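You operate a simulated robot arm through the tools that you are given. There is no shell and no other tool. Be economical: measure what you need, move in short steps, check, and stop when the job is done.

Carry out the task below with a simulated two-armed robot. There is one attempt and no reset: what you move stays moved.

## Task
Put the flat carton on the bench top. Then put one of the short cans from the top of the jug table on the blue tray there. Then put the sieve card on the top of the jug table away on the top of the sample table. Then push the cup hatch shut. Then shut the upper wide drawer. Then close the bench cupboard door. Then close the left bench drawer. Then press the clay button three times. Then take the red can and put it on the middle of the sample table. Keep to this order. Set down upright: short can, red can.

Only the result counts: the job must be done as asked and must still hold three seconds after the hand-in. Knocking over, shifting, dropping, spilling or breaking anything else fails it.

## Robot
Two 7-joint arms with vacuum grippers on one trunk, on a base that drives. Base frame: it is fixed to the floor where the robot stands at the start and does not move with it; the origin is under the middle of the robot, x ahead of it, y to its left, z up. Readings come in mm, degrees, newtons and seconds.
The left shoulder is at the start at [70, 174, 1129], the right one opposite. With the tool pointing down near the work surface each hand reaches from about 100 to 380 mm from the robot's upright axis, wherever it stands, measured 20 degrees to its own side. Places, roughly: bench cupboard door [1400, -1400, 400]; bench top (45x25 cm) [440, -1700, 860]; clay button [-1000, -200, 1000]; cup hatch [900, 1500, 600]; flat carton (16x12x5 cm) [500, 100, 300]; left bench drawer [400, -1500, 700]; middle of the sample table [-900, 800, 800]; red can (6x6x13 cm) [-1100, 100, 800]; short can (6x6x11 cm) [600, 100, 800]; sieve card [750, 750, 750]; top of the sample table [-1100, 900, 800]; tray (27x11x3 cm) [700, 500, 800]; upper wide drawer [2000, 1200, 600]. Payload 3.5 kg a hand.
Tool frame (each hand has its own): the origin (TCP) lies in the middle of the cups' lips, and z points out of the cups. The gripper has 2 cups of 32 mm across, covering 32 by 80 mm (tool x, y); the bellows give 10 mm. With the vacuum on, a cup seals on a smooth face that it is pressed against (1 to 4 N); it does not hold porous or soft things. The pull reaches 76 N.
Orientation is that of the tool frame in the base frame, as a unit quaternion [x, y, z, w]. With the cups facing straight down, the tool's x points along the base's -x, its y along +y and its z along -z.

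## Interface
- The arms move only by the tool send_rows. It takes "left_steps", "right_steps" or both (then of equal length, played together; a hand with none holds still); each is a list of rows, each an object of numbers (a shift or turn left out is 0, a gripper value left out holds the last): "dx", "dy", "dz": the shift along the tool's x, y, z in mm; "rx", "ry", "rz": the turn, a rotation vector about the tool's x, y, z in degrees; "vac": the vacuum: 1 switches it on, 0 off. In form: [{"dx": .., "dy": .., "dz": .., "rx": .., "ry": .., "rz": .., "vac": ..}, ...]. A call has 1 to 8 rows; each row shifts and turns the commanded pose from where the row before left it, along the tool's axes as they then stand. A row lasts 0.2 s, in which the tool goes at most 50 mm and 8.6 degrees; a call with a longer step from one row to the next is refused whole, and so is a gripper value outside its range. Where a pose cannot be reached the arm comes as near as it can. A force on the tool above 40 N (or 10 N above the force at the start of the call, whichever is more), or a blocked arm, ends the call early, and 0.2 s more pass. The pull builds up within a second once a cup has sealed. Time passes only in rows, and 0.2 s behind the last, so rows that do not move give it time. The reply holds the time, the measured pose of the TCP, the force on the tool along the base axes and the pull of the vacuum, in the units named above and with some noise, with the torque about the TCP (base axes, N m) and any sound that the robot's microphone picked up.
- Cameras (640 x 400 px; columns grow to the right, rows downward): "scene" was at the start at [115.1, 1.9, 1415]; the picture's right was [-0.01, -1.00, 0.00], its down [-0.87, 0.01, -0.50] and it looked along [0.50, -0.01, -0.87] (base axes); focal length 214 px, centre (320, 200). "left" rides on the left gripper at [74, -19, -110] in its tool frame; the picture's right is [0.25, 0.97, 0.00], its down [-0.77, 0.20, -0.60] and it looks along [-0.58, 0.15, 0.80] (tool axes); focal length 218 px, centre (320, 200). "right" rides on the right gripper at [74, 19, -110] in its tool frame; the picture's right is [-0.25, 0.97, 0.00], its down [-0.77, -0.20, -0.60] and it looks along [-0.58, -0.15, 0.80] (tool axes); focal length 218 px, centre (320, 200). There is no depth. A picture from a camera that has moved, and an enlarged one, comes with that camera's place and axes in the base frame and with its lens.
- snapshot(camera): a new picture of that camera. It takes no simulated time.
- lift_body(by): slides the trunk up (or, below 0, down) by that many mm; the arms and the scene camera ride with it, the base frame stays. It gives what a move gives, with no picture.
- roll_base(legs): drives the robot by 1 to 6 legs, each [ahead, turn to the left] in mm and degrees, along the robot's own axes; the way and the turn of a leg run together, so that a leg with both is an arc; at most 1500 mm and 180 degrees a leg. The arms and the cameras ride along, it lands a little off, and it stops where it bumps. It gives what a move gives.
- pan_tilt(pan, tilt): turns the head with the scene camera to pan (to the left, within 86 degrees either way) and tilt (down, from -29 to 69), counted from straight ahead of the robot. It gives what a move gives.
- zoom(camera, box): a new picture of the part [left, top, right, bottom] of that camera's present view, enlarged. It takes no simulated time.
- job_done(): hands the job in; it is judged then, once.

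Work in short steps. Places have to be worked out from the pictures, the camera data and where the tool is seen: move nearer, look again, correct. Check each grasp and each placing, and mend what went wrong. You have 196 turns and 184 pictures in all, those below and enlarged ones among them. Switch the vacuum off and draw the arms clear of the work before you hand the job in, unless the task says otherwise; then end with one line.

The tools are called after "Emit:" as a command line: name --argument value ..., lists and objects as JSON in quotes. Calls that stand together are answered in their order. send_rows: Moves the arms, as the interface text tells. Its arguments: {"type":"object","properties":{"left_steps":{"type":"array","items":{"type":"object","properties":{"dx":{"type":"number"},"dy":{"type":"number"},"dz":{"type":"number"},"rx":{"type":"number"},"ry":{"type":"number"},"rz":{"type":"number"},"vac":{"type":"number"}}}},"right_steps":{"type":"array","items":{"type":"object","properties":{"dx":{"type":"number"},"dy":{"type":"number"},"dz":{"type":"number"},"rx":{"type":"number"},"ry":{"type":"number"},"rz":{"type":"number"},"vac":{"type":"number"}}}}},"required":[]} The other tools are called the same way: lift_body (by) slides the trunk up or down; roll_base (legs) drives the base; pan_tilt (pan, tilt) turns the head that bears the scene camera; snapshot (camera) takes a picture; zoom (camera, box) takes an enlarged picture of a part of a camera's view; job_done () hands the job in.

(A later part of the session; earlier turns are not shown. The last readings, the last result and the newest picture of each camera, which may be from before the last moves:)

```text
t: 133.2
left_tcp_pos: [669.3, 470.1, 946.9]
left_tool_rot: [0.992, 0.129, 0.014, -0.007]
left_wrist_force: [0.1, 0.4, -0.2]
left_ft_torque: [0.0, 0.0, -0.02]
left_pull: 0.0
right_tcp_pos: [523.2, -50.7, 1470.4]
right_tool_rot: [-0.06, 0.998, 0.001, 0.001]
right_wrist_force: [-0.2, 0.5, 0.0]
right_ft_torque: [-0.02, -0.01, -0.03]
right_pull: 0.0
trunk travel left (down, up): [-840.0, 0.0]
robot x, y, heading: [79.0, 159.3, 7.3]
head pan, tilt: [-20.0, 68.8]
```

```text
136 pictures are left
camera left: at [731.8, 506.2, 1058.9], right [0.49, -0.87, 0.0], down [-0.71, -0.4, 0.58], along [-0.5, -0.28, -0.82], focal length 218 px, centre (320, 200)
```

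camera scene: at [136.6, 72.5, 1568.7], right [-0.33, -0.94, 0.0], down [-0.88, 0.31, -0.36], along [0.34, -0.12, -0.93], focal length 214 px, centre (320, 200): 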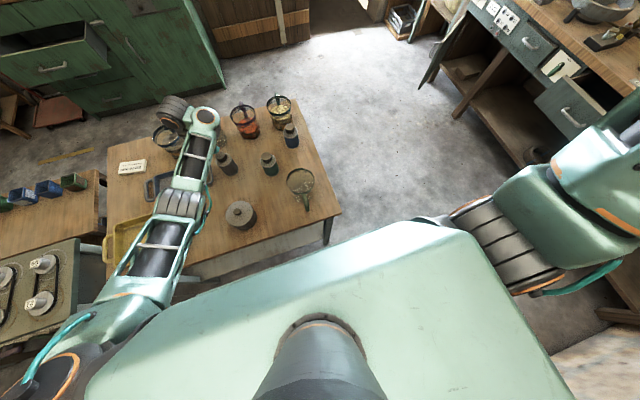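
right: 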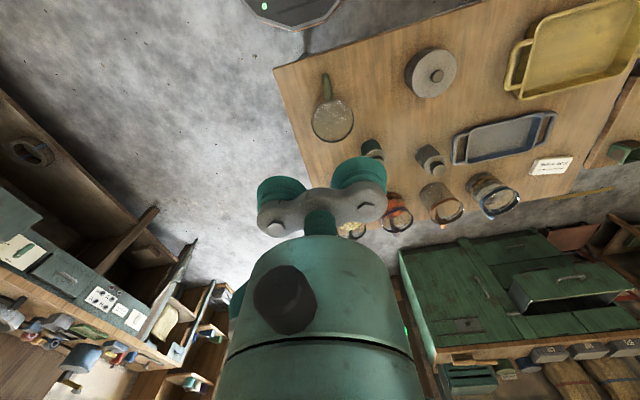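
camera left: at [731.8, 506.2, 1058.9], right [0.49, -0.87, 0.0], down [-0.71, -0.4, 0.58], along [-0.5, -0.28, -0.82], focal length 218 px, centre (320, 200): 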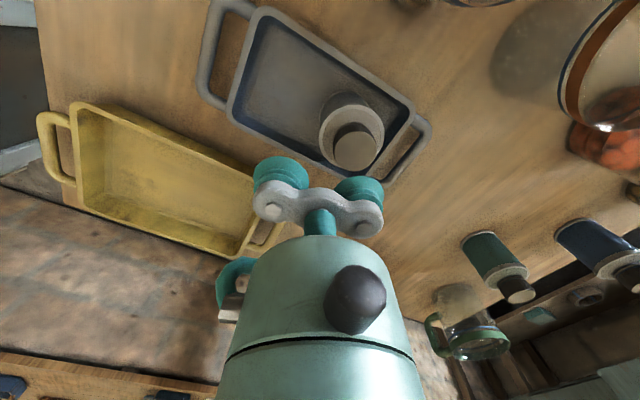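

The can stands upright on the tray. The card at ≈[838,670] is out of reach from the front, so I'll go round the table's right side to its back. First back away, then drive along the aisle.

Emit:
roll_base --legs '[[-330, 0], [0, -97], [700, 0], [0, 90], [1500, 0], [200, 0]]'

Emit:
pan_tilt --pan 70 --tilt 35

Emit:
snapshot --camera "scene"

```text
t: 155.0
left_tcp_pos: [2094.0, -377.6, 948.0]
left_tool_rot: [0.998, 0.065, 0.016, -0.007]
left_wrist_force: [-0.6, 0.8, -0.9]
left_ft_torque: [-0.03, 0.0, 0.03]
left_pull: 0.0
right_tcp_pos: [1879.0, -875.0, 1472.1]
right_tool_rot: [0.004, 1.0, 0.001, 0.003]
right_wrist_force: [-0.2, -0.2, -0.4]
right_ft_torque: [0.0, -0.03, -0.03]
right_pull: 0.0
trunk travel left (down, up): [-840.0, 0.0]
robot x, y, heading: [1469.6, -608.2, -0.6]
head pan, tilt: [-20.0, 68.8]
```

```text
t: 156.7
left_tcp_pos: [2095.9, -377.5, 947.6]
left_tool_rot: [0.998, 0.065, 0.015, -0.007]
left_wrist_force: [-0.3, 0.0, 0.2]
left_ft_torque: [0.01, 0.01, -0.02]
left_pull: 0.1
right_tcp_pos: [1881.2, -874.5, 1471.3]
right_tool_rot: [0.005, 1.0, 0.001, 0.002]
right_wrist_force: [0.1, 0.3, 0.3]
right_ft_torque: [0.01, 0.0, 0.01]
right_pull: 0.1
trunk travel left (down, up): [-840.0, 0.0]
robot x, y, heading: [1470.0, -608.0, -0.2]
head pan, tilt: [70.0, 35.0]
```

```text
135 pictures are left
camera scene: at [1548.8, -522.6, 1664.4], right [0.94, -0.35, 0.0], down [-0.2, -0.54, -0.82], along [0.29, 0.77, -0.57], focal length 214 px, centre (320, 200)
```

scene: 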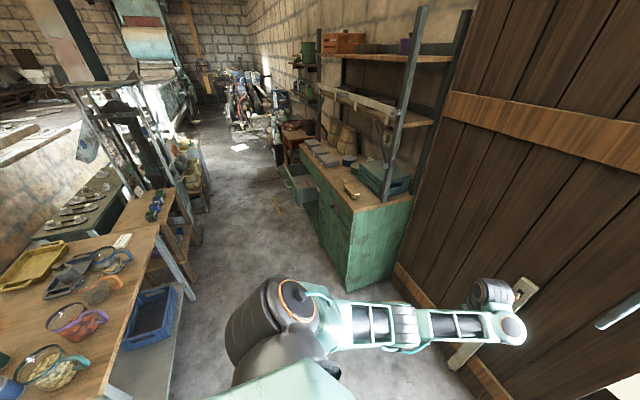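

The aisle behind the table is clear. Turn left, drive up the aisle to y≈400 and turn toward the card.

Emit:
roll_base --legs '[[0, 90], [1010, 0], [0, 45]]'

Emit:
snapshot --camera "left"

Emit:
pan_tilt --pan 20 --tilt 45

Emit:
snapshot --camera "scene"

```text
t: 167.8
left_tcp_pos: [864.7, 676.2, 947.2]
left_tool_rot: [0.32, 0.947, -0.002, -0.018]
left_wrist_force: [-0.1, 0.6, 0.0]
left_ft_torque: [-0.04, 0.01, -0.01]
left_pull: 0.0
right_tcp_pos: [1366.3, 881.0, 1470.5]
right_tool_rot: [0.923, -0.384, -0.001, 0.001]
right_wrist_force: [0.4, 0.2, 0.0]
right_ft_torque: [-0.06, 0.02, -0.02]
right_pull: 0.0
trunk travel left (down, up): [-840.0, 0.0]
robot x, y, heading: [1474.1, 398.1, 134.9]
head pan, tilt: [70.0, 35.0]
```

```text
134 pictures are left
camera left: at [798.5, 706.2, 1059.2], right [0.39, 0.92, 0.0], down [0.75, -0.31, 0.58], along [0.53, -0.23, -0.82], focal length 218 px, centre (320, 200)
```

left: 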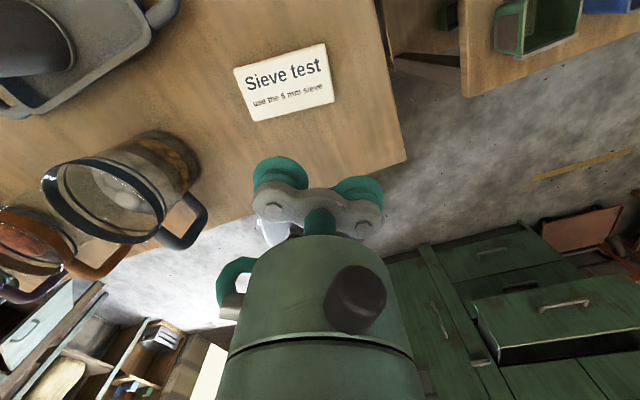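

```text
t: 168.9
left_tcp_pos: [864.5, 677.1, 946.9]
left_tool_rot: [0.319, 0.947, -0.001, -0.018]
left_wrist_force: [0.6, 0.3, -0.5]
left_ft_torque: [0.01, 0.01, 0.02]
left_pull: 0.1
right_tcp_pos: [1366.6, 880.6, 1471.6]
right_tool_rot: [0.923, -0.384, -0.002, 0.001]
right_wrist_force: [-0.5, -0.7, 0.0]
right_ft_torque: [0.01, 0.03, 0.0]
right_pull: 0.0
trunk travel left (down, up): [-840.0, 0.0]
robot x, y, heading: [1472.3, 394.8, 134.9]
head pan, tilt: [20.0, 45.0]
```

```text
133 pictures are left
camera scene: at [1360.4, 471.4, 1649.6], right [0.42, 0.91, 0.0], down [0.64, -0.3, -0.71], along [-0.64, 0.3, -0.71], focal length 214 px, centre (320, 200)
```

scene: 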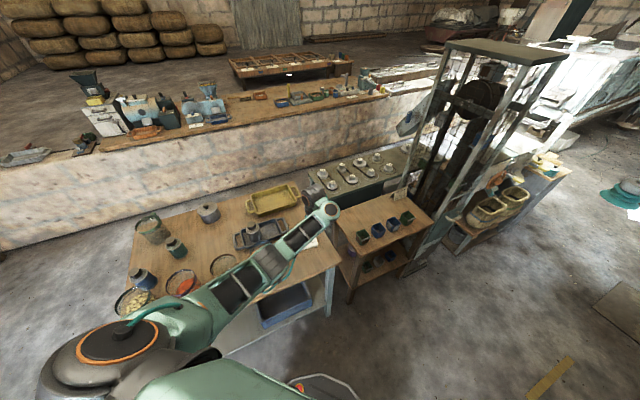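

Card centre projects to ≈[814,653], ~120×70 mm, its long axis roughly along the cups. Turn 4.5° left, ahead 21 mm, lower 130 mm and check.

Emit:
roll_base --legs '[[0, 4.5], [21, 0]]'

Emit:
lift_body --by -130

Emit:
snapshot --camera "left"

```text
t: 170.2
left_tcp_pos: [831.2, 636.1, 951.4]
left_tool_rot: [0.282, 0.959, 0.0, -0.019]
left_wrist_force: [-0.2, 0.5, -0.3]
left_ft_torque: [0.06, 0.01, 0.0]
left_pull: 0.1
right_tcp_pos: [1317.4, 879.6, 1472.4]
right_tool_rot: [0.938, -0.347, -0.004, -0.002]
right_wrist_force: [0.6, -0.9, 0.0]
right_ft_torque: [0.02, 0.04, -0.01]
right_pull: 0.2
trunk travel left (down, up): [-840.0, 0.0]
robot x, y, heading: [1456.9, 412.2, 139.3]
head pan, tilt: [20.0, 45.0]
```

```text
t: 171.8
left_tcp_pos: [828.1, 642.0, 818.7]
left_tool_rot: [0.282, 0.959, -0.001, -0.017]
left_wrist_force: [-0.9, 0.0, 0.2]
left_ft_torque: [0.02, -0.01, 0.01]
left_pull: 0.1
right_tcp_pos: [1313.4, 882.9, 1341.9]
right_tool_rot: [0.938, -0.347, -0.002, 0.0]
right_wrist_force: [0.6, -0.3, -0.9]
right_ft_torque: [-0.02, 0.01, -0.01]
right_pull: 0.0
trunk travel left (down, up): [-710.0, 130.0]
robot x, y, heading: [1453.8, 408.1, 139.4]
head pan, tilt: [20.0, 45.0]
```

```text
132 pictures are left
camera left: at [760.3, 665.0, 929.4], right [0.31, 0.95, 0.0], down [0.78, -0.25, 0.58], along [0.55, -0.18, -0.82], focal length 218 px, centre (320, 200)
```

left: 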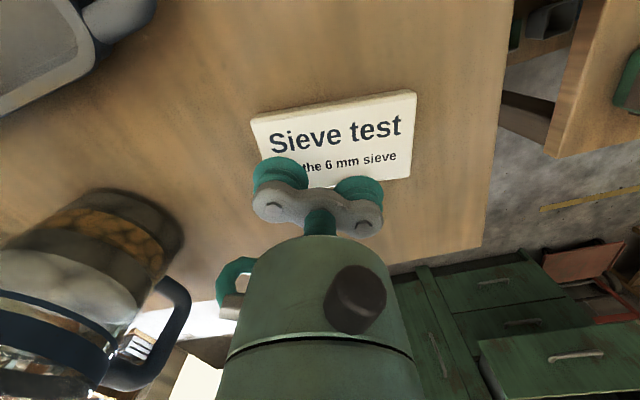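

Card centre ≈[823,655]; TCP [828,642]. Nudge the base 14 mm ahead, then lower and press with vacuum.

Emit:
roll_base --legs '[[14, 0]]'

Emit:
lift_body --by -30

Emit:
send_rows --left_steps '[{"dz": 4, "vac": 1}, {"dz": 3}, {"dz": 3}]'

```text
t: 172.6
left_tcp_pos: [819.8, 648.5, 819.7]
left_tool_rot: [0.282, 0.959, -0.002, -0.019]
left_wrist_force: [0.5, 0.3, 0.3]
left_ft_torque: [0.03, 0.03, -0.01]
left_pull: 0.1
right_tcp_pos: [1305.6, 889.0, 1342.1]
right_tool_rot: [0.937, -0.348, -0.004, -0.001]
right_wrist_force: [0.5, -0.5, 1.0]
right_ft_torque: [0.01, -0.01, 0.01]
right_pull: 0.0
trunk travel left (down, up): [-710.0, 130.0]
robot x, y, heading: [1443.0, 418.2, 139.4]
head pan, tilt: [20.0, 45.0]
```

```text
t: 173.3
left_tcp_pos: [818.5, 650.6, 787.3]
left_tool_rot: [0.282, 0.959, -0.001, -0.018]
left_wrist_force: [-2.0, 1.4, 3.9]
left_ft_torque: [-0.01, -0.03, 0.02]
left_pull: 0.1
right_tcp_pos: [1303.7, 890.9, 1311.1]
right_tool_rot: [0.938, -0.347, -0.001, 0.0]
right_wrist_force: [0.3, -0.1, 0.3]
right_ft_torque: [-0.04, 0.0, -0.02]
right_pull: 0.0
trunk travel left (down, up): [-680.0, 160.0]
robot x, y, heading: [1442.1, 421.7, 139.4]
head pan, tilt: [20.0, 45.0]
```

```text
t: 174.1
left_tcp_pos: [822.4, 648.8, 785.7]
left_tool_rot: [0.282, 0.959, -0.002, -0.019]
left_wrist_force: [-6.7, 4.6, 23.4]
left_ft_torque: [-0.1, -0.34, 0.0]
left_pull: 75.7
left hand out of reach, approached as far as the arm can: row 2, 3
right_tcp_pos: [1305.9, 890.9, 1312.4]
right_tool_rot: [0.938, -0.347, -0.003, -0.001]
right_wrist_force: [0.1, 0.1, -0.1]
right_ft_torque: [0.0, -0.01, 0.04]
right_pull: 0.0
trunk travel left (down, up): [-680.0, 160.0]
robot x, y, heading: [1441.8, 424.8, 139.3]
head pan, tilt: [20.0, 45.0]
```

Both cups sealed (76 N). Raise fully, retrace the aisle, and head toward the ledge side with the sample table.

Emit:
lift_body --by 160

Emit:
roll_base --legs '[[0, -49], [-1020, 0], [0, 90], [1340, 0], [0, -75]]'

Emit:
pan_tilt --pan 50 --tilt 35

Emit:
snapshot --camera "scene"

```text
t: 175.9
left_tcp_pos: [822.0, 647.9, 941.7]
left_tool_rot: [0.282, 0.959, -0.002, -0.017]
left_wrist_force: [0.0, -0.7, -0.5]
left_ft_torque: [-0.03, -0.08, -0.01]
left_pull: 75.5
right_tcp_pos: [1303.2, 892.1, 1471.2]
right_tool_rot: [0.938, -0.347, -0.002, 0.0]
right_wrist_force: [0.2, -0.2, -1.1]
right_ft_torque: [-0.01, 0.02, 0.01]
right_pull: 0.0
trunk travel left (down, up): [-840.0, 0.0]
robot x, y, heading: [1446.6, 421.4, 139.5]
head pan, tilt: [20.0, 45.0]
```

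```text
t: 196.9
left_tcp_pos: [-277.9, -13.1, 943.1]
left_tool_rot: [0.568, 0.823, 0.004, -0.017]
left_wrist_force: [-0.3, 0.7, -0.7]
left_ft_torque: [-0.03, -0.04, -0.02]
left_pull: 75.8
right_tcp_pos: [253.8, -101.6, 1471.3]
right_tool_rot: [0.782, -0.623, -0.002, -0.001]
right_wrist_force: [0.4, 1.0, -0.5]
right_ft_torque: [-0.02, 0.0, 0.01]
right_pull: 0.0
trunk travel left (down, up): [-840.0, 0.0]
robot x, y, heading: [90.7, -565.7, 103.2]
head pan, tilt: [20.0, 45.0]
```

```text
t: 197.8
left_tcp_pos: [-278.1, -12.8, 944.4]
left_tool_rot: [0.567, 0.824, 0.002, -0.017]
left_wrist_force: [0.1, 0.1, -0.4]
left_ft_torque: [-0.03, 0.0, 0.01]
left_pull: 75.4
right_tcp_pos: [254.5, -101.8, 1472.5]
right_tool_rot: [0.783, -0.622, -0.002, 0.0]
right_wrist_force: [0.6, 0.6, 0.0]
right_ft_torque: [-0.02, 0.02, -0.02]
right_pull: 0.0
trunk travel left (down, up): [-840.0, 0.0]
robot x, y, heading: [92.2, -560.0, 103.1]
head pan, tilt: [50.0, 35.0]
```

```text
131 pictures are left
camera scene: at [-0.4, -474.0, 1664.4], right [0.45, 0.89, 0.0], down [0.51, -0.26, -0.82], along [-0.73, 0.37, -0.57], focal length 214 px, centre (320, 200)
```

scene: 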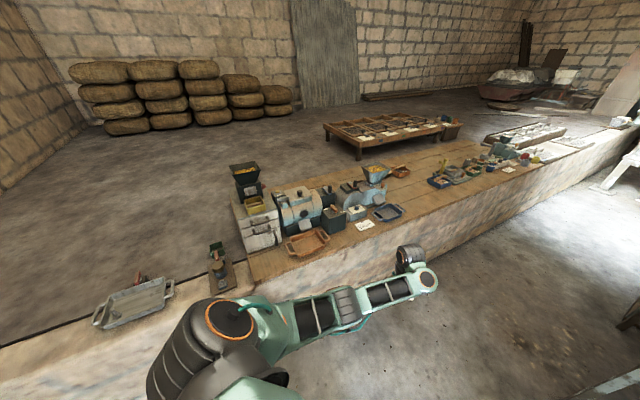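

The free zone of the sample-table boards is about x −700…−1100, y 520…1080. I'll put the card near [-880,970], leaving the middle for the red can; drive to ≈(-290,700) facing it.

Emit:
roll_base --legs '[[0, 3.8], [1290, 0], [0, 29]]'

Emit:
snapshot --camera "left"

Emit:
pan_tilt --pan 30 --tilt 45

Emit:
snapshot --camera "scene"

```text
t: 206.2
left_tcp_pos: [-870.7, 941.5, 942.5]
left_tool_rot: [0.322, 0.947, -0.002, -0.018]
left_wrist_force: [0.2, 0.1, -0.2]
left_ft_torque: [-0.02, -0.06, -0.02]
left_pull: 75.8
right_tcp_pos: [-370.3, 1147.0, 1471.7]
right_tool_rot: [0.923, -0.386, -0.001, 0.001]
right_wrist_force: [0.4, -0.7, -0.6]
right_ft_torque: [0.02, -0.01, -0.01]
right_pull: 0.1
trunk travel left (down, up): [-840.0, 0.0]
robot x, y, heading: [-265.7, 663.1, 134.8]
head pan, tilt: [50.0, 35.0]
```

```text
130 pictures are left
camera left: at [-936.5, 971.9, 1055.2], right [0.39, 0.92, -0.01], down [0.75, -0.31, 0.58], along [0.53, -0.23, -0.82], focal length 218 px, centre (320, 200)
```

left: 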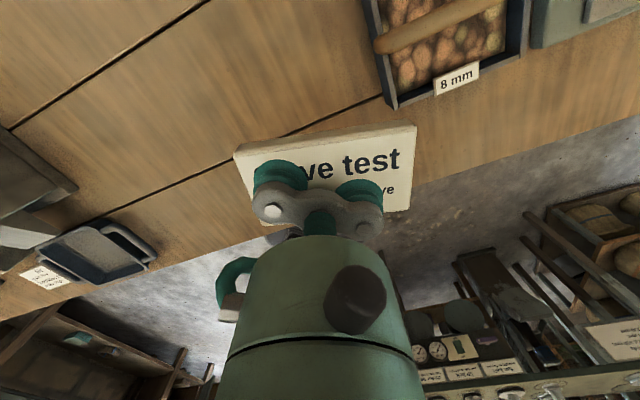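

```text
t: 207.0
left_tcp_pos: [-870.6, 941.9, 943.5]
left_tool_rot: [0.321, 0.947, -0.002, -0.017]
left_wrist_force: [-0.3, -0.8, -0.3]
left_ft_torque: [0.0, -0.05, -0.01]
left_pull: 75.4
right_tcp_pos: [-370.2, 1144.5, 1472.3]
right_tool_rot: [0.923, -0.385, -0.002, 0.0]
right_wrist_force: [0.2, 0.4, -0.3]
right_ft_torque: [-0.02, 0.01, 0.01]
right_pull: 0.0
trunk travel left (down, up): [-840.0, 0.0]
robot x, y, heading: [-263.7, 662.9, 134.7]
head pan, tilt: [30.0, 45.0]
```

```text
129 pictures are left
camera scene: at [-382.8, 724.0, 1649.6], right [0.26, 0.96, 0.0], down [0.68, -0.19, -0.71], along [-0.68, 0.19, -0.71], focal length 214 px, centre (320, 200)
```

scene: 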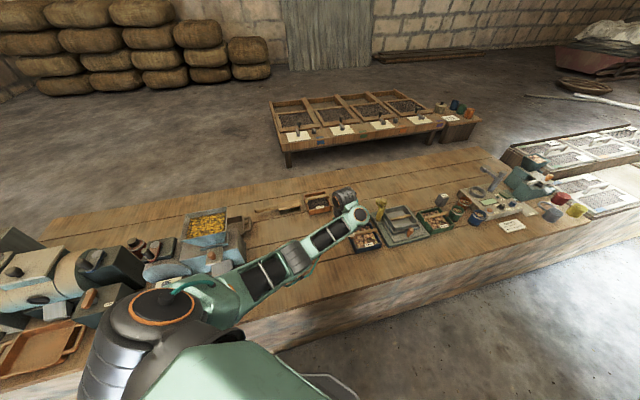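

The "8 mm" tray corner is at ≈(-853,1026) and the board edge at x≈-662. I'll shift the card to ≈(-780,930): turn 5° right, back 75 mm, then lower.

Emit:
roll_base --legs '[[0, -5], [-75, 0]]'

Emit:
lift_body --by -110

Emit:
snapshot --camera "left"

```text
t: 208.5
left_tcp_pos: [-803.0, 940.4, 935.2]
left_tool_rot: [0.362, 0.932, -0.003, -0.012]
left_wrist_force: [-0.9, -0.3, -1.1]
left_ft_torque: [-0.06, -0.08, -0.02]
left_pull: 76.2
right_tcp_pos: [-293.1, 1105.0, 1467.6]
right_tool_rot: [0.905, -0.425, 0.003, 0.002]
right_wrist_force: [-1.5, 0.0, -0.9]
right_ft_torque: [-0.06, -0.07, 0.0]
right_pull: 0.1
trunk travel left (down, up): [-840.0, 0.0]
robot x, y, heading: [-219.0, 609.9, 129.5]
head pan, tilt: [30.0, 45.0]
```

```text
t: 209.9
left_tcp_pos: [-796.3, 935.5, 833.8]
left_tool_rot: [0.362, 0.932, -0.001, -0.018]
left_wrist_force: [-0.3, -0.9, -0.5]
left_ft_torque: [0.01, -0.02, 0.0]
left_pull: 75.6
right_tcp_pos: [-280.9, 1095.0, 1361.9]
right_tool_rot: [0.906, -0.424, -0.002, 0.0]
right_wrist_force: [0.2, -0.3, -0.3]
right_ft_torque: [0.01, -0.01, -0.01]
right_pull: 0.0
trunk travel left (down, up): [-730.0, 110.0]
robot x, y, heading: [-222.6, 605.3, 129.9]
head pan, tilt: [30.0, 45.0]
```

```text
128 pictures are left
camera left: at [-860.5, 970.4, 946.1], right [0.47, 0.89, -0.01], down [0.72, -0.38, 0.58], along [0.51, -0.27, -0.82], focal length 218 px, centre (320, 200)
```

left: 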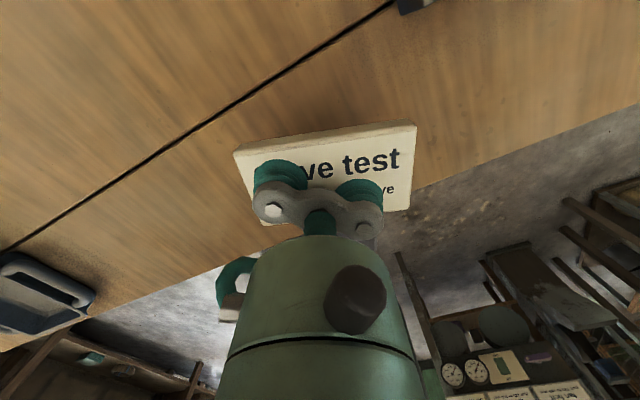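

The board's front edge is really at x≈-720, so the card should go a bit deeper: turn 3.5° left and 30 mm ahead.

Emit:
roll_base --legs '[[0, 3.5], [30, 0]]'

Emit:
snapshot --camera "left"

```text
t: 211.2
left_tcp_pos: [-834.9, 921.1, 837.0]
left_tool_rot: [0.333, 0.943, 0.0, -0.019]
left_wrist_force: [0.9, -0.6, -0.9]
left_ft_torque: [0.0, 0.0, -0.01]
left_pull: 75.6
right_tcp_pos: [-328.8, 1110.3, 1363.6]
right_tool_rot: [0.917, -0.398, -0.003, 0.0]
right_wrist_force: [0.4, -0.6, -0.2]
right_ft_torque: [0.06, 0.02, 0.02]
right_pull: 0.1
trunk travel left (down, up): [-730.0, 110.0]
robot x, y, heading: [-245.4, 630.4, 133.2]
head pan, tilt: [30.0, 45.0]
```

```text
127 pictures are left
camera left: at [-899.3, 951.4, 948.4], right [0.41, 0.91, -0.01], down [0.75, -0.33, 0.57], along [0.52, -0.24, -0.82], focal length 218 px, centre (320, 200)
```

left: 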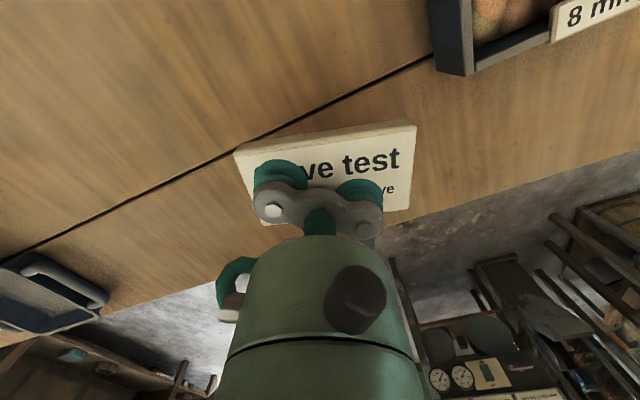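

Good spot. Lower the trunk stepwise to contact.

Emit:
lift_body --by -40

Emit:
lift_body --by -6

Emit:
lift_body --by -5

```text
t: 212.0
left_tcp_pos: [-837.2, 921.7, 792.4]
left_tool_rot: [0.333, 0.943, -0.001, -0.017]
left_wrist_force: [-0.2, 0.5, -0.3]
left_ft_torque: [0.01, -0.06, -0.02]
left_pull: 75.4
right_tcp_pos: [-333.0, 1112.7, 1321.4]
right_tool_rot: [0.918, -0.398, -0.001, 0.001]
right_wrist_force: [-0.3, -0.7, 0.6]
right_ft_torque: [0.04, -0.03, -0.02]
right_pull: 0.1
trunk travel left (down, up): [-690.0, 150.0]
robot x, y, heading: [-245.4, 631.7, 133.2]
head pan, tilt: [30.0, 45.0]
```

```text
t: 212.6
left_tcp_pos: [-836.5, 922.3, 786.3]
left_tool_rot: [0.333, 0.943, -0.002, -0.017]
left_wrist_force: [-0.8, 0.6, -0.3]
left_ft_torque: [-0.02, -0.04, 0.0]
left_pull: 75.4
right_tcp_pos: [-333.3, 1113.5, 1314.5]
right_tool_rot: [0.918, -0.398, -0.003, 0.0]
right_wrist_force: [-0.1, 0.3, 0.2]
right_ft_torque: [0.01, 0.0, -0.04]
right_pull: 0.0
trunk travel left (down, up): [-684.0, 156.0]
robot x, y, heading: [-239.5, 629.6, 133.2]
head pan, tilt: [30.0, 45.0]
```

```text
t: 213.1
left_tcp_pos: [-837.5, 921.8, 782.7]
left_tool_rot: [0.333, 0.943, -0.001, -0.018]
left_wrist_force: [-0.8, -0.2, -0.4]
left_ft_torque: [0.01, -0.07, -0.03]
left_pull: 75.4
right_tcp_pos: [-331.9, 1112.8, 1309.9]
right_tool_rot: [0.918, -0.397, -0.002, 0.0]
right_wrist_force: [-0.4, -0.2, -0.3]
right_ft_torque: [-0.01, 0.01, -0.01]
right_pull: 0.0
trunk travel left (down, up): [-679.0, 161.0]
robot x, y, heading: [-241.0, 625.1, 133.4]
head pan, tilt: [30.0, 45.0]
```

Not yet; continue lowering.

Emit:
lift_body --by -6

Emit:
lift_body --by -6

Emit:
lift_body --by -6

```text
t: 213.7
left_tcp_pos: [-837.9, 921.4, 776.9]
left_tool_rot: [0.333, 0.943, -0.002, -0.017]
left_wrist_force: [-0.1, -0.5, -0.3]
left_ft_torque: [-0.03, -0.07, -0.01]
left_pull: 75.5
right_tcp_pos: [-332.5, 1113.9, 1304.8]
right_tool_rot: [0.918, -0.397, -0.002, 0.0]
right_wrist_force: [0.2, -1.0, 0.5]
right_ft_torque: [-0.02, 0.01, 0.01]
right_pull: 0.1
trunk travel left (down, up): [-673.0, 167.0]
robot x, y, heading: [-239.1, 632.9, 133.4]
head pan, tilt: [30.0, 45.0]
```

```text
t: 214.2
left_tcp_pos: [-836.8, 921.3, 770.6]
left_tool_rot: [0.333, 0.943, -0.002, -0.017]
left_wrist_force: [-0.5, 0.4, -1.1]
left_ft_torque: [0.0, -0.03, -0.04]
left_pull: 76.1
right_tcp_pos: [-332.1, 1113.0, 1299.2]
right_tool_rot: [0.918, -0.398, -0.002, 0.0]
right_wrist_force: [-0.5, -0.2, 0.2]
right_ft_torque: [0.0, -0.01, -0.01]
right_pull: 0.0
trunk travel left (down, up): [-667.0, 173.0]
robot x, y, heading: [-242.4, 627.7, 133.2]
head pan, tilt: [30.0, 45.0]
```

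```text
t: 214.8
left_tcp_pos: [-837.8, 921.7, 765.9]
left_tool_rot: [0.333, 0.943, -0.001, -0.018]
left_wrist_force: [0.4, 0.9, 3.1]
left_ft_torque: [0.01, -0.11, 0.0]
left_pull: 75.5
right_tcp_pos: [-332.4, 1113.2, 1293.0]
right_tool_rot: [0.918, -0.397, -0.002, 0.0]
right_wrist_force: [0.3, 0.8, 0.3]
right_ft_torque: [0.0, -0.01, 0.01]
right_pull: 0.1
trunk travel left (down, up): [-661.0, 179.0]
robot x, y, heading: [-237.0, 631.5, 133.1]
head pan, tilt: [30.0, 45.0]
```

Contact at 766 (board top ≈750). Release and raise.

Emit:
send_rows --left_steps '[{"vac": 0}, {"vac": 0}, {"vac": 0}, {"vac": 0}, {"vac": 0}]'

Emit:
lift_body --by 175

Emit:
snapshot --camera "left"

```text
t: 216.0
left_tcp_pos: [-836.5, 922.7, 763.6]
left_tool_rot: [0.333, 0.943, -0.001, -0.017]
left_wrist_force: [0.3, -0.3, 1.3]
left_ft_torque: [0.02, -0.01, -0.01]
left_pull: 0.2
right_tcp_pos: [-332.2, 1112.6, 1291.8]
right_tool_rot: [0.918, -0.397, -0.002, 0.001]
right_wrist_force: [-0.1, -0.4, 0.6]
right_ft_torque: [-0.01, -0.02, -0.02]
right_pull: 0.0
trunk travel left (down, up): [-661.0, 179.0]
robot x, y, heading: [-239.3, 630.0, 133.2]
head pan, tilt: [30.0, 45.0]
```

```text
t: 217.9
left_tcp_pos: [-838.0, 921.3, 939.7]
left_tool_rot: [0.333, 0.943, -0.002, -0.017]
left_wrist_force: [-0.1, 0.2, -0.2]
left_ft_torque: [-0.02, 0.03, -0.02]
left_pull: 0.0
right_tcp_pos: [-333.1, 1113.3, 1467.6]
right_tool_rot: [0.918, -0.397, -0.002, 0.0]
right_wrist_force: [-0.5, -0.4, -0.5]
right_ft_torque: [-0.02, 0.0, 0.0]
right_pull: 0.1
trunk travel left (down, up): [-836.0, 4.0]
robot x, y, heading: [-241.1, 632.7, 133.3]
head pan, tilt: [30.0, 45.0]
```

```text
126 pictures are left
camera left: at [-902.7, 953.4, 1050.8], right [0.41, 0.91, -0.01], down [0.75, -0.33, 0.58], along [0.52, -0.24, -0.82], focal length 218 px, centre (320, 200)
```

left: 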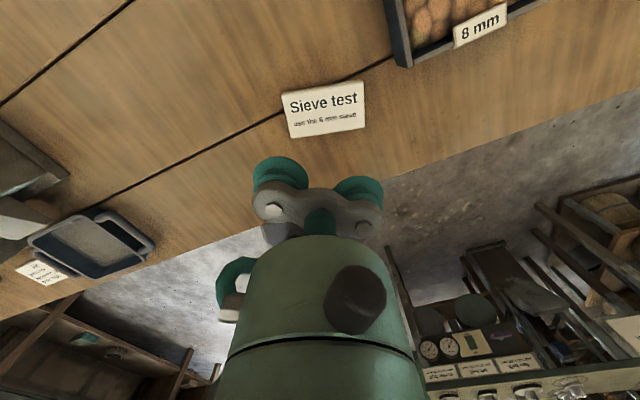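

Card is down. Now find the cup hatch near [900,1500,600]: turn 35° right and look that way.

Emit:
roll_base --legs '[[0, -43]]'

Emit:
pan_tilt --pan -52 --tilt 25

Emit:
snapshot --camera "scene"

```text
t: 220.3
left_tcp_pos: [-475.8, 1250.2, 939.1]
left_tool_rot: [0.657, 0.754, 0.005, -0.017]
left_wrist_force: [0.1, 0.1, -0.6]
left_ft_torque: [-0.01, 0.01, 0.02]
left_pull: 0.0
right_tcp_pos: [22.1, 1045.6, 1467.7]
right_tool_rot: [0.707, -0.707, -0.002, 0.0]
right_wrist_force: [0.2, 0.6, -0.7]
right_ft_torque: [0.01, -0.04, 0.04]
right_pull: 0.1
trunk travel left (down, up): [-836.0, 4.0]
robot x, y, heading: [-241.8, 631.3, 89.9]
head pan, tilt: [30.0, 45.0]
```

```text
t: 221.9
left_tcp_pos: [-476.8, 1251.4, 940.0]
left_tool_rot: [0.657, 0.754, 0.006, -0.017]
left_wrist_force: [-0.4, 0.2, 0.2]
left_ft_torque: [-0.02, 0.0, -0.01]
left_pull: 0.1
right_tcp_pos: [23.1, 1043.6, 1467.0]
right_tool_rot: [0.708, -0.707, -0.002, 0.0]
right_wrist_force: [-0.2, 0.7, 0.8]
right_ft_torque: [0.01, -0.01, 0.03]
right_pull: 0.1
trunk travel left (down, up): [-836.0, 4.0]
robot x, y, heading: [-241.5, 634.0, 90.2]
head pan, tilt: [-52.0, 25.0]
```

```text
125 pictures are left
camera scene: at [-170.2, 739.6, 1676.1], right [0.62, -0.79, 0.0], down [-0.33, -0.26, -0.91], along [0.71, 0.56, -0.42], focal length 214 px, centre (320, 200)
```

scene: 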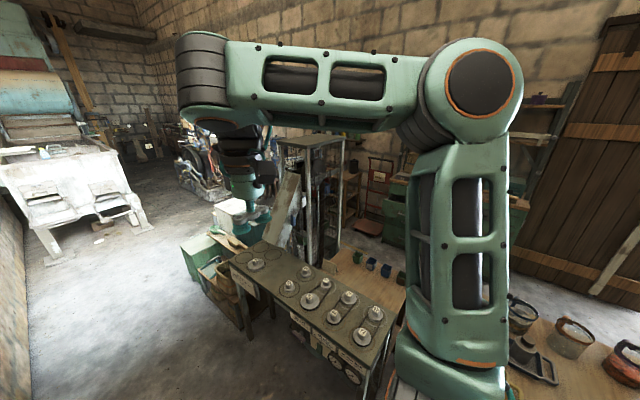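

Zooming on the rack region.

Emit:
zoom --camera "scene" --box '[180, 120, 400, 300]'

```text
2.22 times, centred on (290, 210) of scene
camera zoom: at [-170.2, 739.6, 1676.1], right [0.62, -0.79, 0.0], down [-0.33, -0.26, -0.91], along [0.71, 0.56, -0.42], focal length 477 px, centre (387, 178)
```

zoom: 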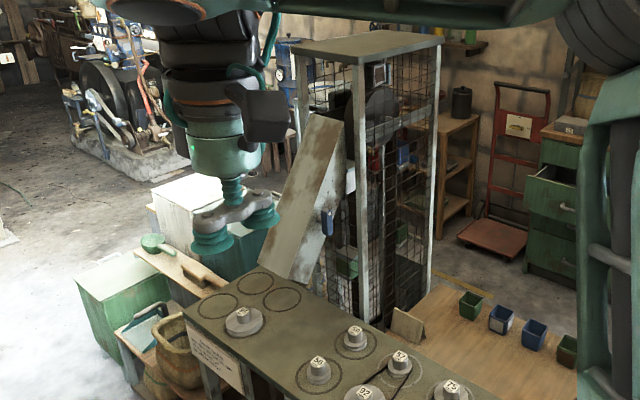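

The hatch should be on the bucket-elevator cage, visible from the aisle side. I'll drive back around to the aisle at ≈(1450,430).

Emit:
roll_base --legs '[[-1200, 0], [0, -90], [1500, 0], [190, 0], [0, 90], [1000, 0]]'

Emit:
pan_tilt --pan 25 --tilt 35

Emit:
snapshot --camera "scene"

```text
t: 248.7
left_tcp_pos: [1251.7, 1036.1, 939.4]
left_tool_rot: [0.668, 0.744, 0.005, -0.016]
left_wrist_force: [0.4, -0.1, 0.4]
left_ft_torque: [0.02, -0.02, 0.0]
left_pull: 0.0
right_tcp_pos: [1744.7, 815.8, 1467.6]
right_tool_rot: [-0.697, 0.717, 0.002, 0.001]
right_wrist_force: [-0.9, 0.4, 0.1]
right_ft_torque: [-0.01, 0.0, 0.0]
right_pull: 0.1
trunk travel left (down, up): [-836.0, 4.0]
robot x, y, heading: [1465.3, 410.2, 88.3]
head pan, tilt: [-52.0, 25.0]
```

```text
t: 250.2
left_tcp_pos: [1250.8, 1036.7, 939.0]
left_tool_rot: [0.668, 0.744, 0.005, -0.016]
left_wrist_force: [-1.1, 1.0, 1.3]
left_ft_torque: [-0.02, 0.03, -0.02]
left_pull: 0.1
right_tcp_pos: [1743.6, 816.7, 1467.9]
right_tool_rot: [-0.697, 0.717, 0.002, 0.001]
right_wrist_force: [-0.6, 0.4, -0.9]
right_ft_torque: [0.0, -0.01, 0.01]
right_pull: 0.0
trunk travel left (down, up): [-836.0, 4.0]
robot x, y, heading: [1466.4, 407.9, 88.3]
head pan, tilt: [25.0, 35.0]
```

```text
123 pictures are left
camera scene: at [1433.4, 542.3, 1660.4], right [0.92, 0.4, 0.0], down [0.23, -0.53, -0.82], along [-0.33, 0.75, -0.57], focal length 214 px, centre (320, 200)
```

scene: 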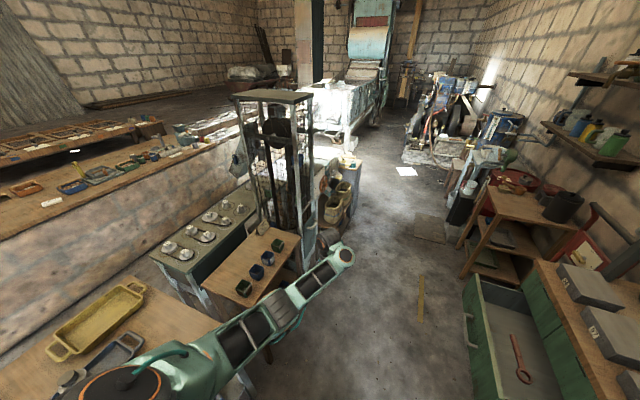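

Emit:
zoom --camera "scene" --box '[210, 70, 400, 290]'

Emit:
snapshot --camera "left"

```text
1.82 times, centred on (305, 180) of scene
camera zoom: at [1433.4, 542.3, 1660.4], right [0.92, 0.4, 0.0], down [0.23, -0.53, -0.82], along [-0.33, 0.75, -0.57], focal length 390 px, centre (347, 236)
```

zoom: 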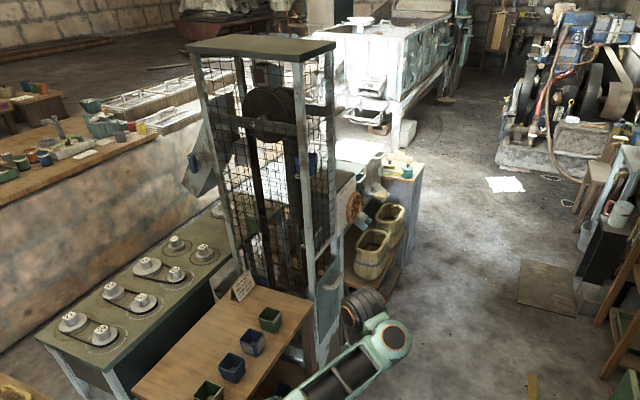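

```text
121 pictures are left
camera left: at [1226.9, 1105.3, 1050.9], right [0.93, 0.36, -0.01], down [0.29, -0.76, 0.58], along [0.2, -0.54, -0.82], focal length 218 px, centre (320, 200)
```

left: 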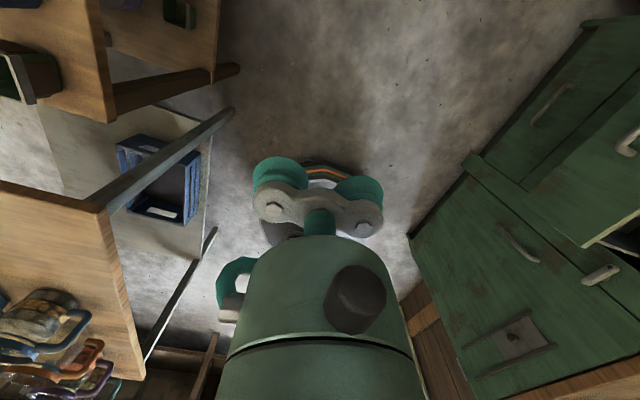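

A bluish panel low on the cage's aisle side looks like the hatch. Drive 350 mm closer and look.

Emit:
roll_base --legs '[[350, 0]]'

Emit:
pan_tilt --pan 50 --tilt 45

Emit:
snapshot --camera "scene"

```text
t: 252.4
left_tcp_pos: [1259.8, 1390.5, 939.8]
left_tool_rot: [0.667, 0.745, 0.005, -0.016]
left_wrist_force: [0.1, -0.2, -0.4]
left_ft_torque: [0.0, 0.02, -0.02]
left_pull: 0.1
right_tcp_pos: [1753.3, 1169.7, 1467.3]
right_tool_rot: [-0.698, 0.716, 0.002, 0.001]
right_wrist_force: [0.0, -0.3, 0.0]
right_ft_torque: [0.02, -0.02, 0.02]
right_pull: 0.0
trunk travel left (down, up): [-836.0, 4.0]
robot x, y, heading: [1477.0, 766.1, 88.8]
head pan, tilt: [25.0, 35.0]
```

```text
t: 253.3
left_tcp_pos: [1259.1, 1390.7, 938.7]
left_tool_rot: [0.667, 0.745, 0.005, -0.016]
left_wrist_force: [-0.7, 0.7, -0.9]
left_ft_torque: [-0.01, 0.01, 0.01]
left_pull: 0.2
right_tcp_pos: [1753.1, 1172.3, 1466.9]
right_tool_rot: [-0.698, 0.716, 0.001, 0.0]
right_wrist_force: [1.4, 0.0, 0.5]
right_ft_torque: [-0.01, 0.0, -0.01]
right_pull: 0.1
trunk travel left (down, up): [-836.0, 4.0]
robot x, y, heading: [1476.8, 760.3, 88.6]
head pan, tilt: [50.0, 45.0]
```

```text
120 pictures are left
camera scene: at [1416.8, 871.1, 1645.5], right [0.66, 0.75, 0.0], down [0.53, -0.47, -0.71], along [-0.53, 0.47, -0.71], focal length 214 px, centre (320, 200)
```

scene: 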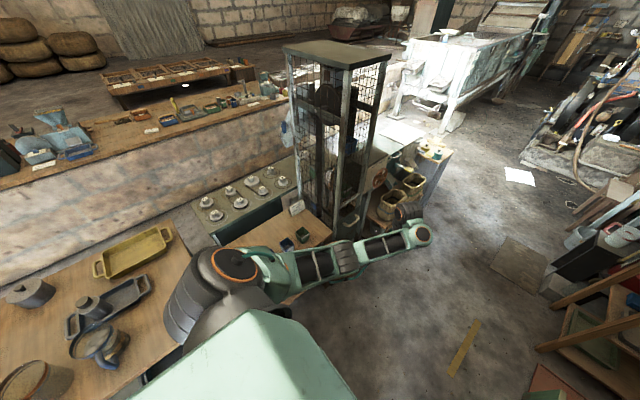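

The arm blocks the view; turn 45° left so the cage is to the right of the arm.

Emit:
roll_base --legs '[[0, 45]]'

Emit:
pan_tilt --pan -12 --tilt 40

Emit:
snapshot --camera "scene"

Emit:
zoom --camera "scene" --box '[220, 40, 460, 300]'

```text
t: 255.8
left_tcp_pos: [880.4, 1051.7, 939.6]
left_tool_rot: [0.33, 0.944, -0.002, -0.017]
left_wrist_force: [0.2, 0.5, -0.7]
left_ft_torque: [0.03, -0.02, -0.01]
left_pull: 0.1
right_tcp_pos: [1383.2, 1247.0, 1466.9]
right_tool_rot: [0.919, -0.394, -0.003, 0.001]
right_wrist_force: [-0.1, -0.1, 0.1]
right_ft_torque: [-0.01, -0.01, -0.01]
right_pull: 0.1
trunk travel left (down, up): [-836.0, 4.0]
robot x, y, heading: [1477.0, 764.1, 133.9]
head pan, tilt: [50.0, 45.0]
```

```text
t: 257.1
left_tcp_pos: [879.9, 1050.8, 939.6]
left_tool_rot: [0.33, 0.944, -0.002, -0.017]
left_wrist_force: [0.0, -0.6, -0.4]
left_ft_torque: [-0.01, 0.0, 0.02]
left_pull: 0.0
right_tcp_pos: [1383.8, 1246.7, 1467.5]
right_tool_rot: [0.919, -0.394, -0.002, 0.0]
right_wrist_force: [-0.1, 0.5, -0.4]
right_ft_torque: [-0.01, 0.02, 0.0]
right_pull: 0.0
trunk travel left (down, up): [-836.0, 4.0]
robot x, y, heading: [1477.9, 767.0, 133.6]
head pan, tilt: [-12.0, 40.0]
```

```text
119 pictures are left
camera scene: at [1396.9, 875.1, 1652.8], right [0.85, 0.53, 0.0], down [0.34, -0.55, -0.77], along [-0.4, 0.65, -0.64], focal length 214 px, centre (320, 200)
```

scene: 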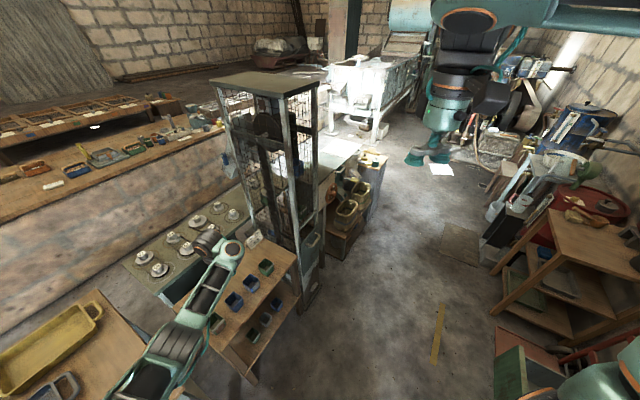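

```text
1.54 times, centred on (340, 170) of scene
camera zoom: at [1396.9, 875.1, 1652.8], right [0.85, 0.53, 0.0], down [0.34, -0.55, -0.77], along [-0.4, 0.65, -0.64], focal length 330 px, centre (289, 246)
```

zoom: 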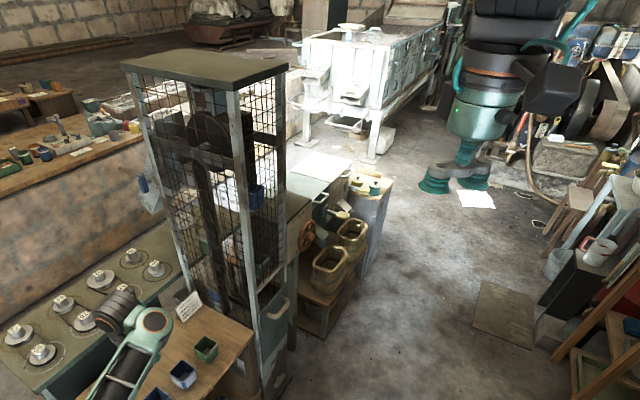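

Emit:
zoom --camera "scene" --box '[280, 190, 350, 320]'

```text
3.08 times, centred on (315, 255) of scene
camera zoom: at [1396.9, 875.1, 1652.8], right [0.85, 0.53, 0.0], down [0.34, -0.55, -0.77], along [-0.4, 0.65, -0.64], focal length 660 px, centre (335, 31)
```

zoom: 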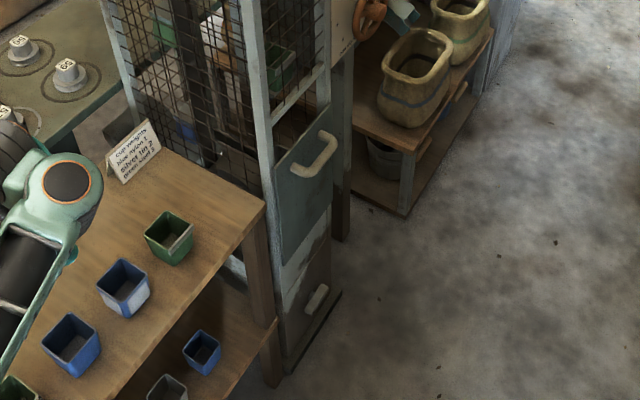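

The hatch is the green handled panel on the cage's +x face, about y 1413–1583, z 460–780 at x≈950. I'll drive up the aisle to ≈(1630,1670) so that I can face it.

Emit:
roll_base --legs '[[0, -44], [650, 0], [0, -30], [300, 0]]'

Emit:
pan_tilt --pan 86 --tilt 45

Emit:
snapshot --camera "scene"

```text
t: 265.9
left_tcp_pos: [1740.0, 2327.3, 940.3]
left_tool_rot: [0.831, 0.556, 0.009, -0.015]
left_wrist_force: [0.5, -0.6, 0.6]
left_ft_torque: [0.02, -0.01, -0.02]
left_pull: 0.1
right_tcp_pos: [2065.5, 1896.8, 1468.9]
right_tool_rot: [-0.498, 0.867, 0.002, 0.002]
right_wrist_force: [0.7, -0.3, -0.1]
right_ft_torque: [0.02, 0.02, -0.02]
right_pull: 0.1
trunk travel left (down, up): [-836.0, 4.0]
robot x, y, heading: [1629.8, 1669.2, 60.2]
head pan, tilt: [-12.0, 40.0]
```

```text
t: 267.6
left_tcp_pos: [1740.3, 2327.4, 938.9]
left_tool_rot: [0.831, 0.555, 0.009, -0.014]
left_wrist_force: [0.2, 0.1, 1.0]
left_ft_torque: [-0.02, 0.03, -0.01]
left_pull: 0.0
right_tcp_pos: [2067.2, 1897.3, 1467.5]
right_tool_rot: [-0.498, 0.867, 0.001, 0.002]
right_wrist_force: [0.3, 0.6, -0.8]
right_ft_torque: [-0.01, 0.0, -0.01]
right_pull: 0.0
trunk travel left (down, up): [-836.0, 4.0]
robot x, y, heading: [1629.8, 1672.5, 59.8]
head pan, tilt: [85.9, 45.0]
```

```text
116 pictures are left
camera scene: at [1586.6, 1764.2, 1645.6], right [0.56, 0.83, 0.0], down [0.58, -0.4, -0.71], along [-0.58, 0.4, -0.71], focal length 214 px, centre (320, 200)
```

scene: 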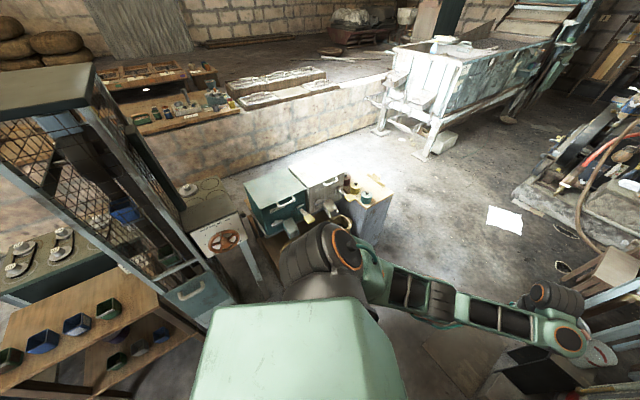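

Emit:
zoom --camera "scene" --box '[100, 200, 280, 380]'

```text
2.22 times, centred on (190, 290) of scene
camera zoom: at [1586.6, 1764.2, 1645.6], right [0.56, 0.83, 0.0], down [0.58, -0.4, -0.71], along [-0.58, 0.4, -0.71], focal length 477 px, centre (609, 0)
```

zoom: 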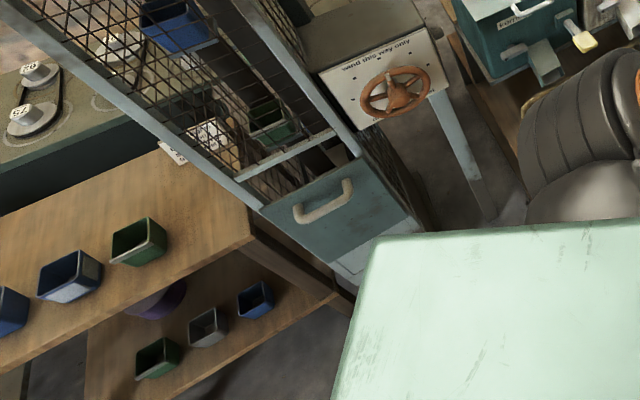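

Triangulation shows the panel vertical at x≈939 spanning z 430–757 with a gap above, so I need a closer, level look. Turn to heading 90 and lower the trunk 450 mm.

Emit:
roll_base --legs '[[0, 30]]'

Emit:
lift_body --by -400

Emit:
pan_tilt --pan 86 --tilt 35

Emit:
snapshot --camera "scene"

Emit:
zoom --camera "scene" --box '[140, 80, 340, 280]'

```text
t: 269.5
left_tcp_pos: [1400.5, 2295.2, 938.4]
left_tool_rot: [0.66, 0.751, 0.005, -0.017]
left_wrist_force: [0.2, 0.5, -0.2]
left_ft_torque: [-0.01, 0.01, -0.02]
left_pull: 0.0
right_tcp_pos: [1898.1, 2084.2, 1466.9]
right_tool_rot: [-0.704, 0.71, 0.002, 0.001]
right_wrist_force: [0.0, 0.1, 0.9]
right_ft_torque: [-0.02, -0.03, 0.0]
right_pull: 0.1
trunk travel left (down, up): [-836.0, 4.0]
robot x, y, heading: [1624.5, 1673.0, 89.8]
head pan, tilt: [85.9, 45.0]
```

```text
t: 273.3
left_tcp_pos: [1400.0, 2295.2, 537.9]
left_tool_rot: [0.66, 0.751, 0.005, -0.016]
left_wrist_force: [-0.3, -0.7, 0.0]
left_ft_torque: [0.01, -0.01, -0.01]
left_pull: 0.0
right_tcp_pos: [1896.7, 2085.2, 1068.5]
right_tool_rot: [-0.704, 0.71, 0.002, 0.0]
right_wrist_force: [0.5, 0.0, 0.0]
right_ft_torque: [0.0, 0.04, 0.03]
right_pull: 0.3
trunk travel left (down, up): [-436.0, 404.0]
robot x, y, heading: [1631.0, 1670.4, 89.6]
head pan, tilt: [85.9, 45.0]
```

```text
t: 274.0
left_tcp_pos: [1399.7, 2295.5, 539.0]
left_tool_rot: [0.66, 0.751, 0.005, -0.017]
left_wrist_force: [0.2, 0.0, -0.1]
left_ft_torque: [0.01, 0.02, 0.01]
left_pull: 0.0
right_tcp_pos: [1897.1, 2084.8, 1067.2]
right_tool_rot: [-0.705, 0.71, 0.003, 0.0]
right_wrist_force: [0.8, -1.1, 0.7]
right_ft_torque: [-0.03, 0.03, -0.02]
right_pull: 0.1
trunk travel left (down, up): [-436.0, 404.0]
robot x, y, heading: [1628.4, 1673.4, 89.8]
head pan, tilt: [85.9, 35.0]
```

```text
114 pictures are left
camera scene: at [1541.1, 1732.1, 1260.3], right [0.08, 1.0, 0.0], down [0.57, -0.04, -0.82], along [-0.82, 0.06, -0.57], focal length 214 px, centre (320, 200)
```

scene: 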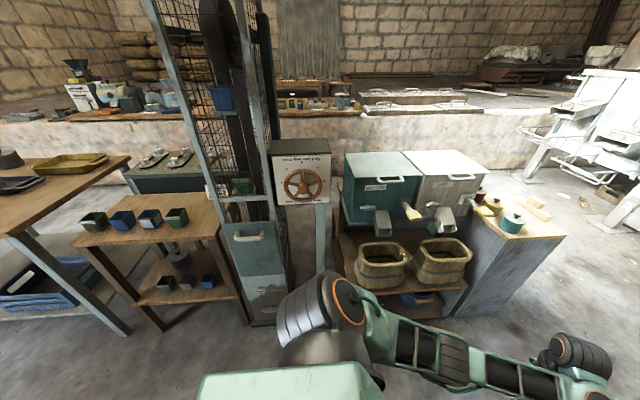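

```text
2.00 times, centred on (240, 180) of scene
camera zoom: at [1541.1, 1732.1, 1260.3], right [0.08, 1.0, 0.0], down [0.57, -0.04, -0.82], along [-0.82, 0.06, -0.57], focal length 429 px, centre (480, 240)
```

zoom: 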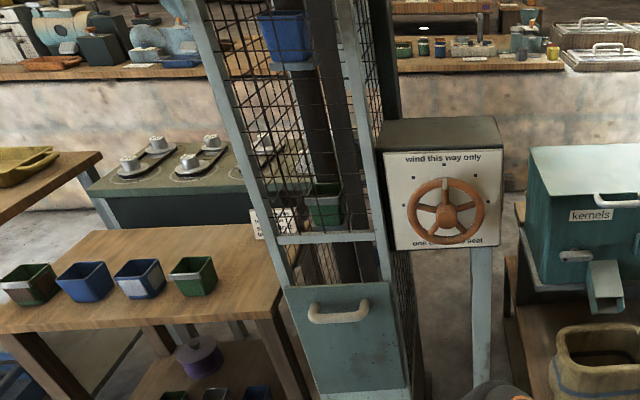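

Emit:
zoom --camera "scene" --box '[200, 180, 310, 340]'

```text
2.50 times, centred on (255, 260) of scene
camera zoom: at [1541.1, 1732.1, 1260.3], right [0.08, 1.0, 0.0], down [0.57, -0.04, -0.82], along [-0.82, 0.06, -0.57], focal length 536 px, centre (482, 50)
```

zoom: 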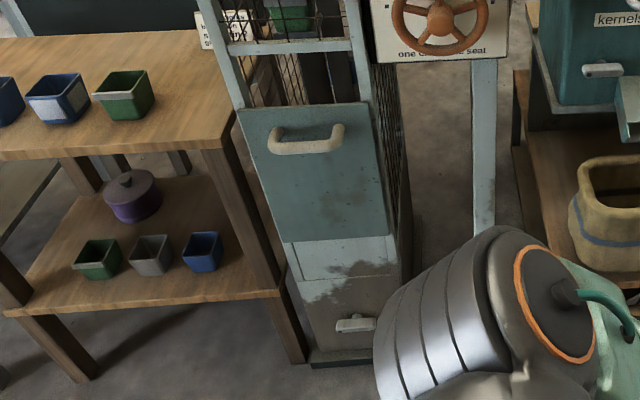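

The hatch is flush and vertical (y 1428–1620, z ≈447–763) with an opening of ~100 mm above it up to the crossbar at ≈863: it has slid down. I'll grip its smooth face with suction and slide it up. First pitch the left tool to horizontal here in the open aisle.

Emit:
send_rows --left_steps '[{"ry": 8.5, "dz": -10}, {"ry": 8.5, "dz": -10}, {"ry": 8.5, "dz": -10}, {"ry": 8.5, "dz": -10}, {"ry": 8.5, "dz": -10}, {"ry": 8.5}, {"ry": 8.5}, {"ry": 8.5}]'

Emit:
send_rows --left_steps '[{"ry": 8.0}, {"ry": 7.0}, {"ry": 7.0}]'

```text
t: 275.8
left_tcp_pos: [1400.8, 2291.4, 557.6]
left_tool_rot: [0.654, 0.744, 0.085, -0.109]
left_wrist_force: [0.3, -0.5, -0.1]
left_ft_torque: [-0.02, 0.0, 0.02]
left_pull: 0.0
left hand out of reach, approached as far as the arm can: row 2, 3, 4, 5, 6, 7, 8
right_tcp_pos: [1896.8, 2083.9, 1067.2]
right_tool_rot: [-0.704, 0.71, 0.002, 0.0]
right_wrist_force: [-0.3, -1.0, -0.3]
right_ft_torque: [0.01, 0.0, -0.04]
right_pull: 0.1
trunk travel left (down, up): [-436.0, 404.0]
robot x, y, heading: [1628.7, 1671.0, 89.8]
head pan, tilt: [85.9, 35.0]
```

```text
t: 276.6
left_tcp_pos: [1400.6, 2292.5, 557.0]
left_tool_rot: [0.654, 0.744, 0.085, -0.11]
left_wrist_force: [-0.7, 0.5, -0.1]
left_ft_torque: [0.02, 0.0, 0.01]
left_pull: 0.1
left hand out of reach, approached as far as the arm can: row 1, 2, 3
right_tcp_pos: [1896.7, 2084.6, 1068.4]
right_tool_rot: [-0.704, 0.71, 0.002, 0.001]
right_wrist_force: [0.4, 0.2, 0.4]
right_ft_torque: [-0.01, -0.01, -0.02]
right_pull: 0.1
trunk travel left (down, up): [-436.0, 404.0]
robot x, y, heading: [1627.9, 1673.1, 89.4]
head pan, tilt: [85.9, 35.0]
```

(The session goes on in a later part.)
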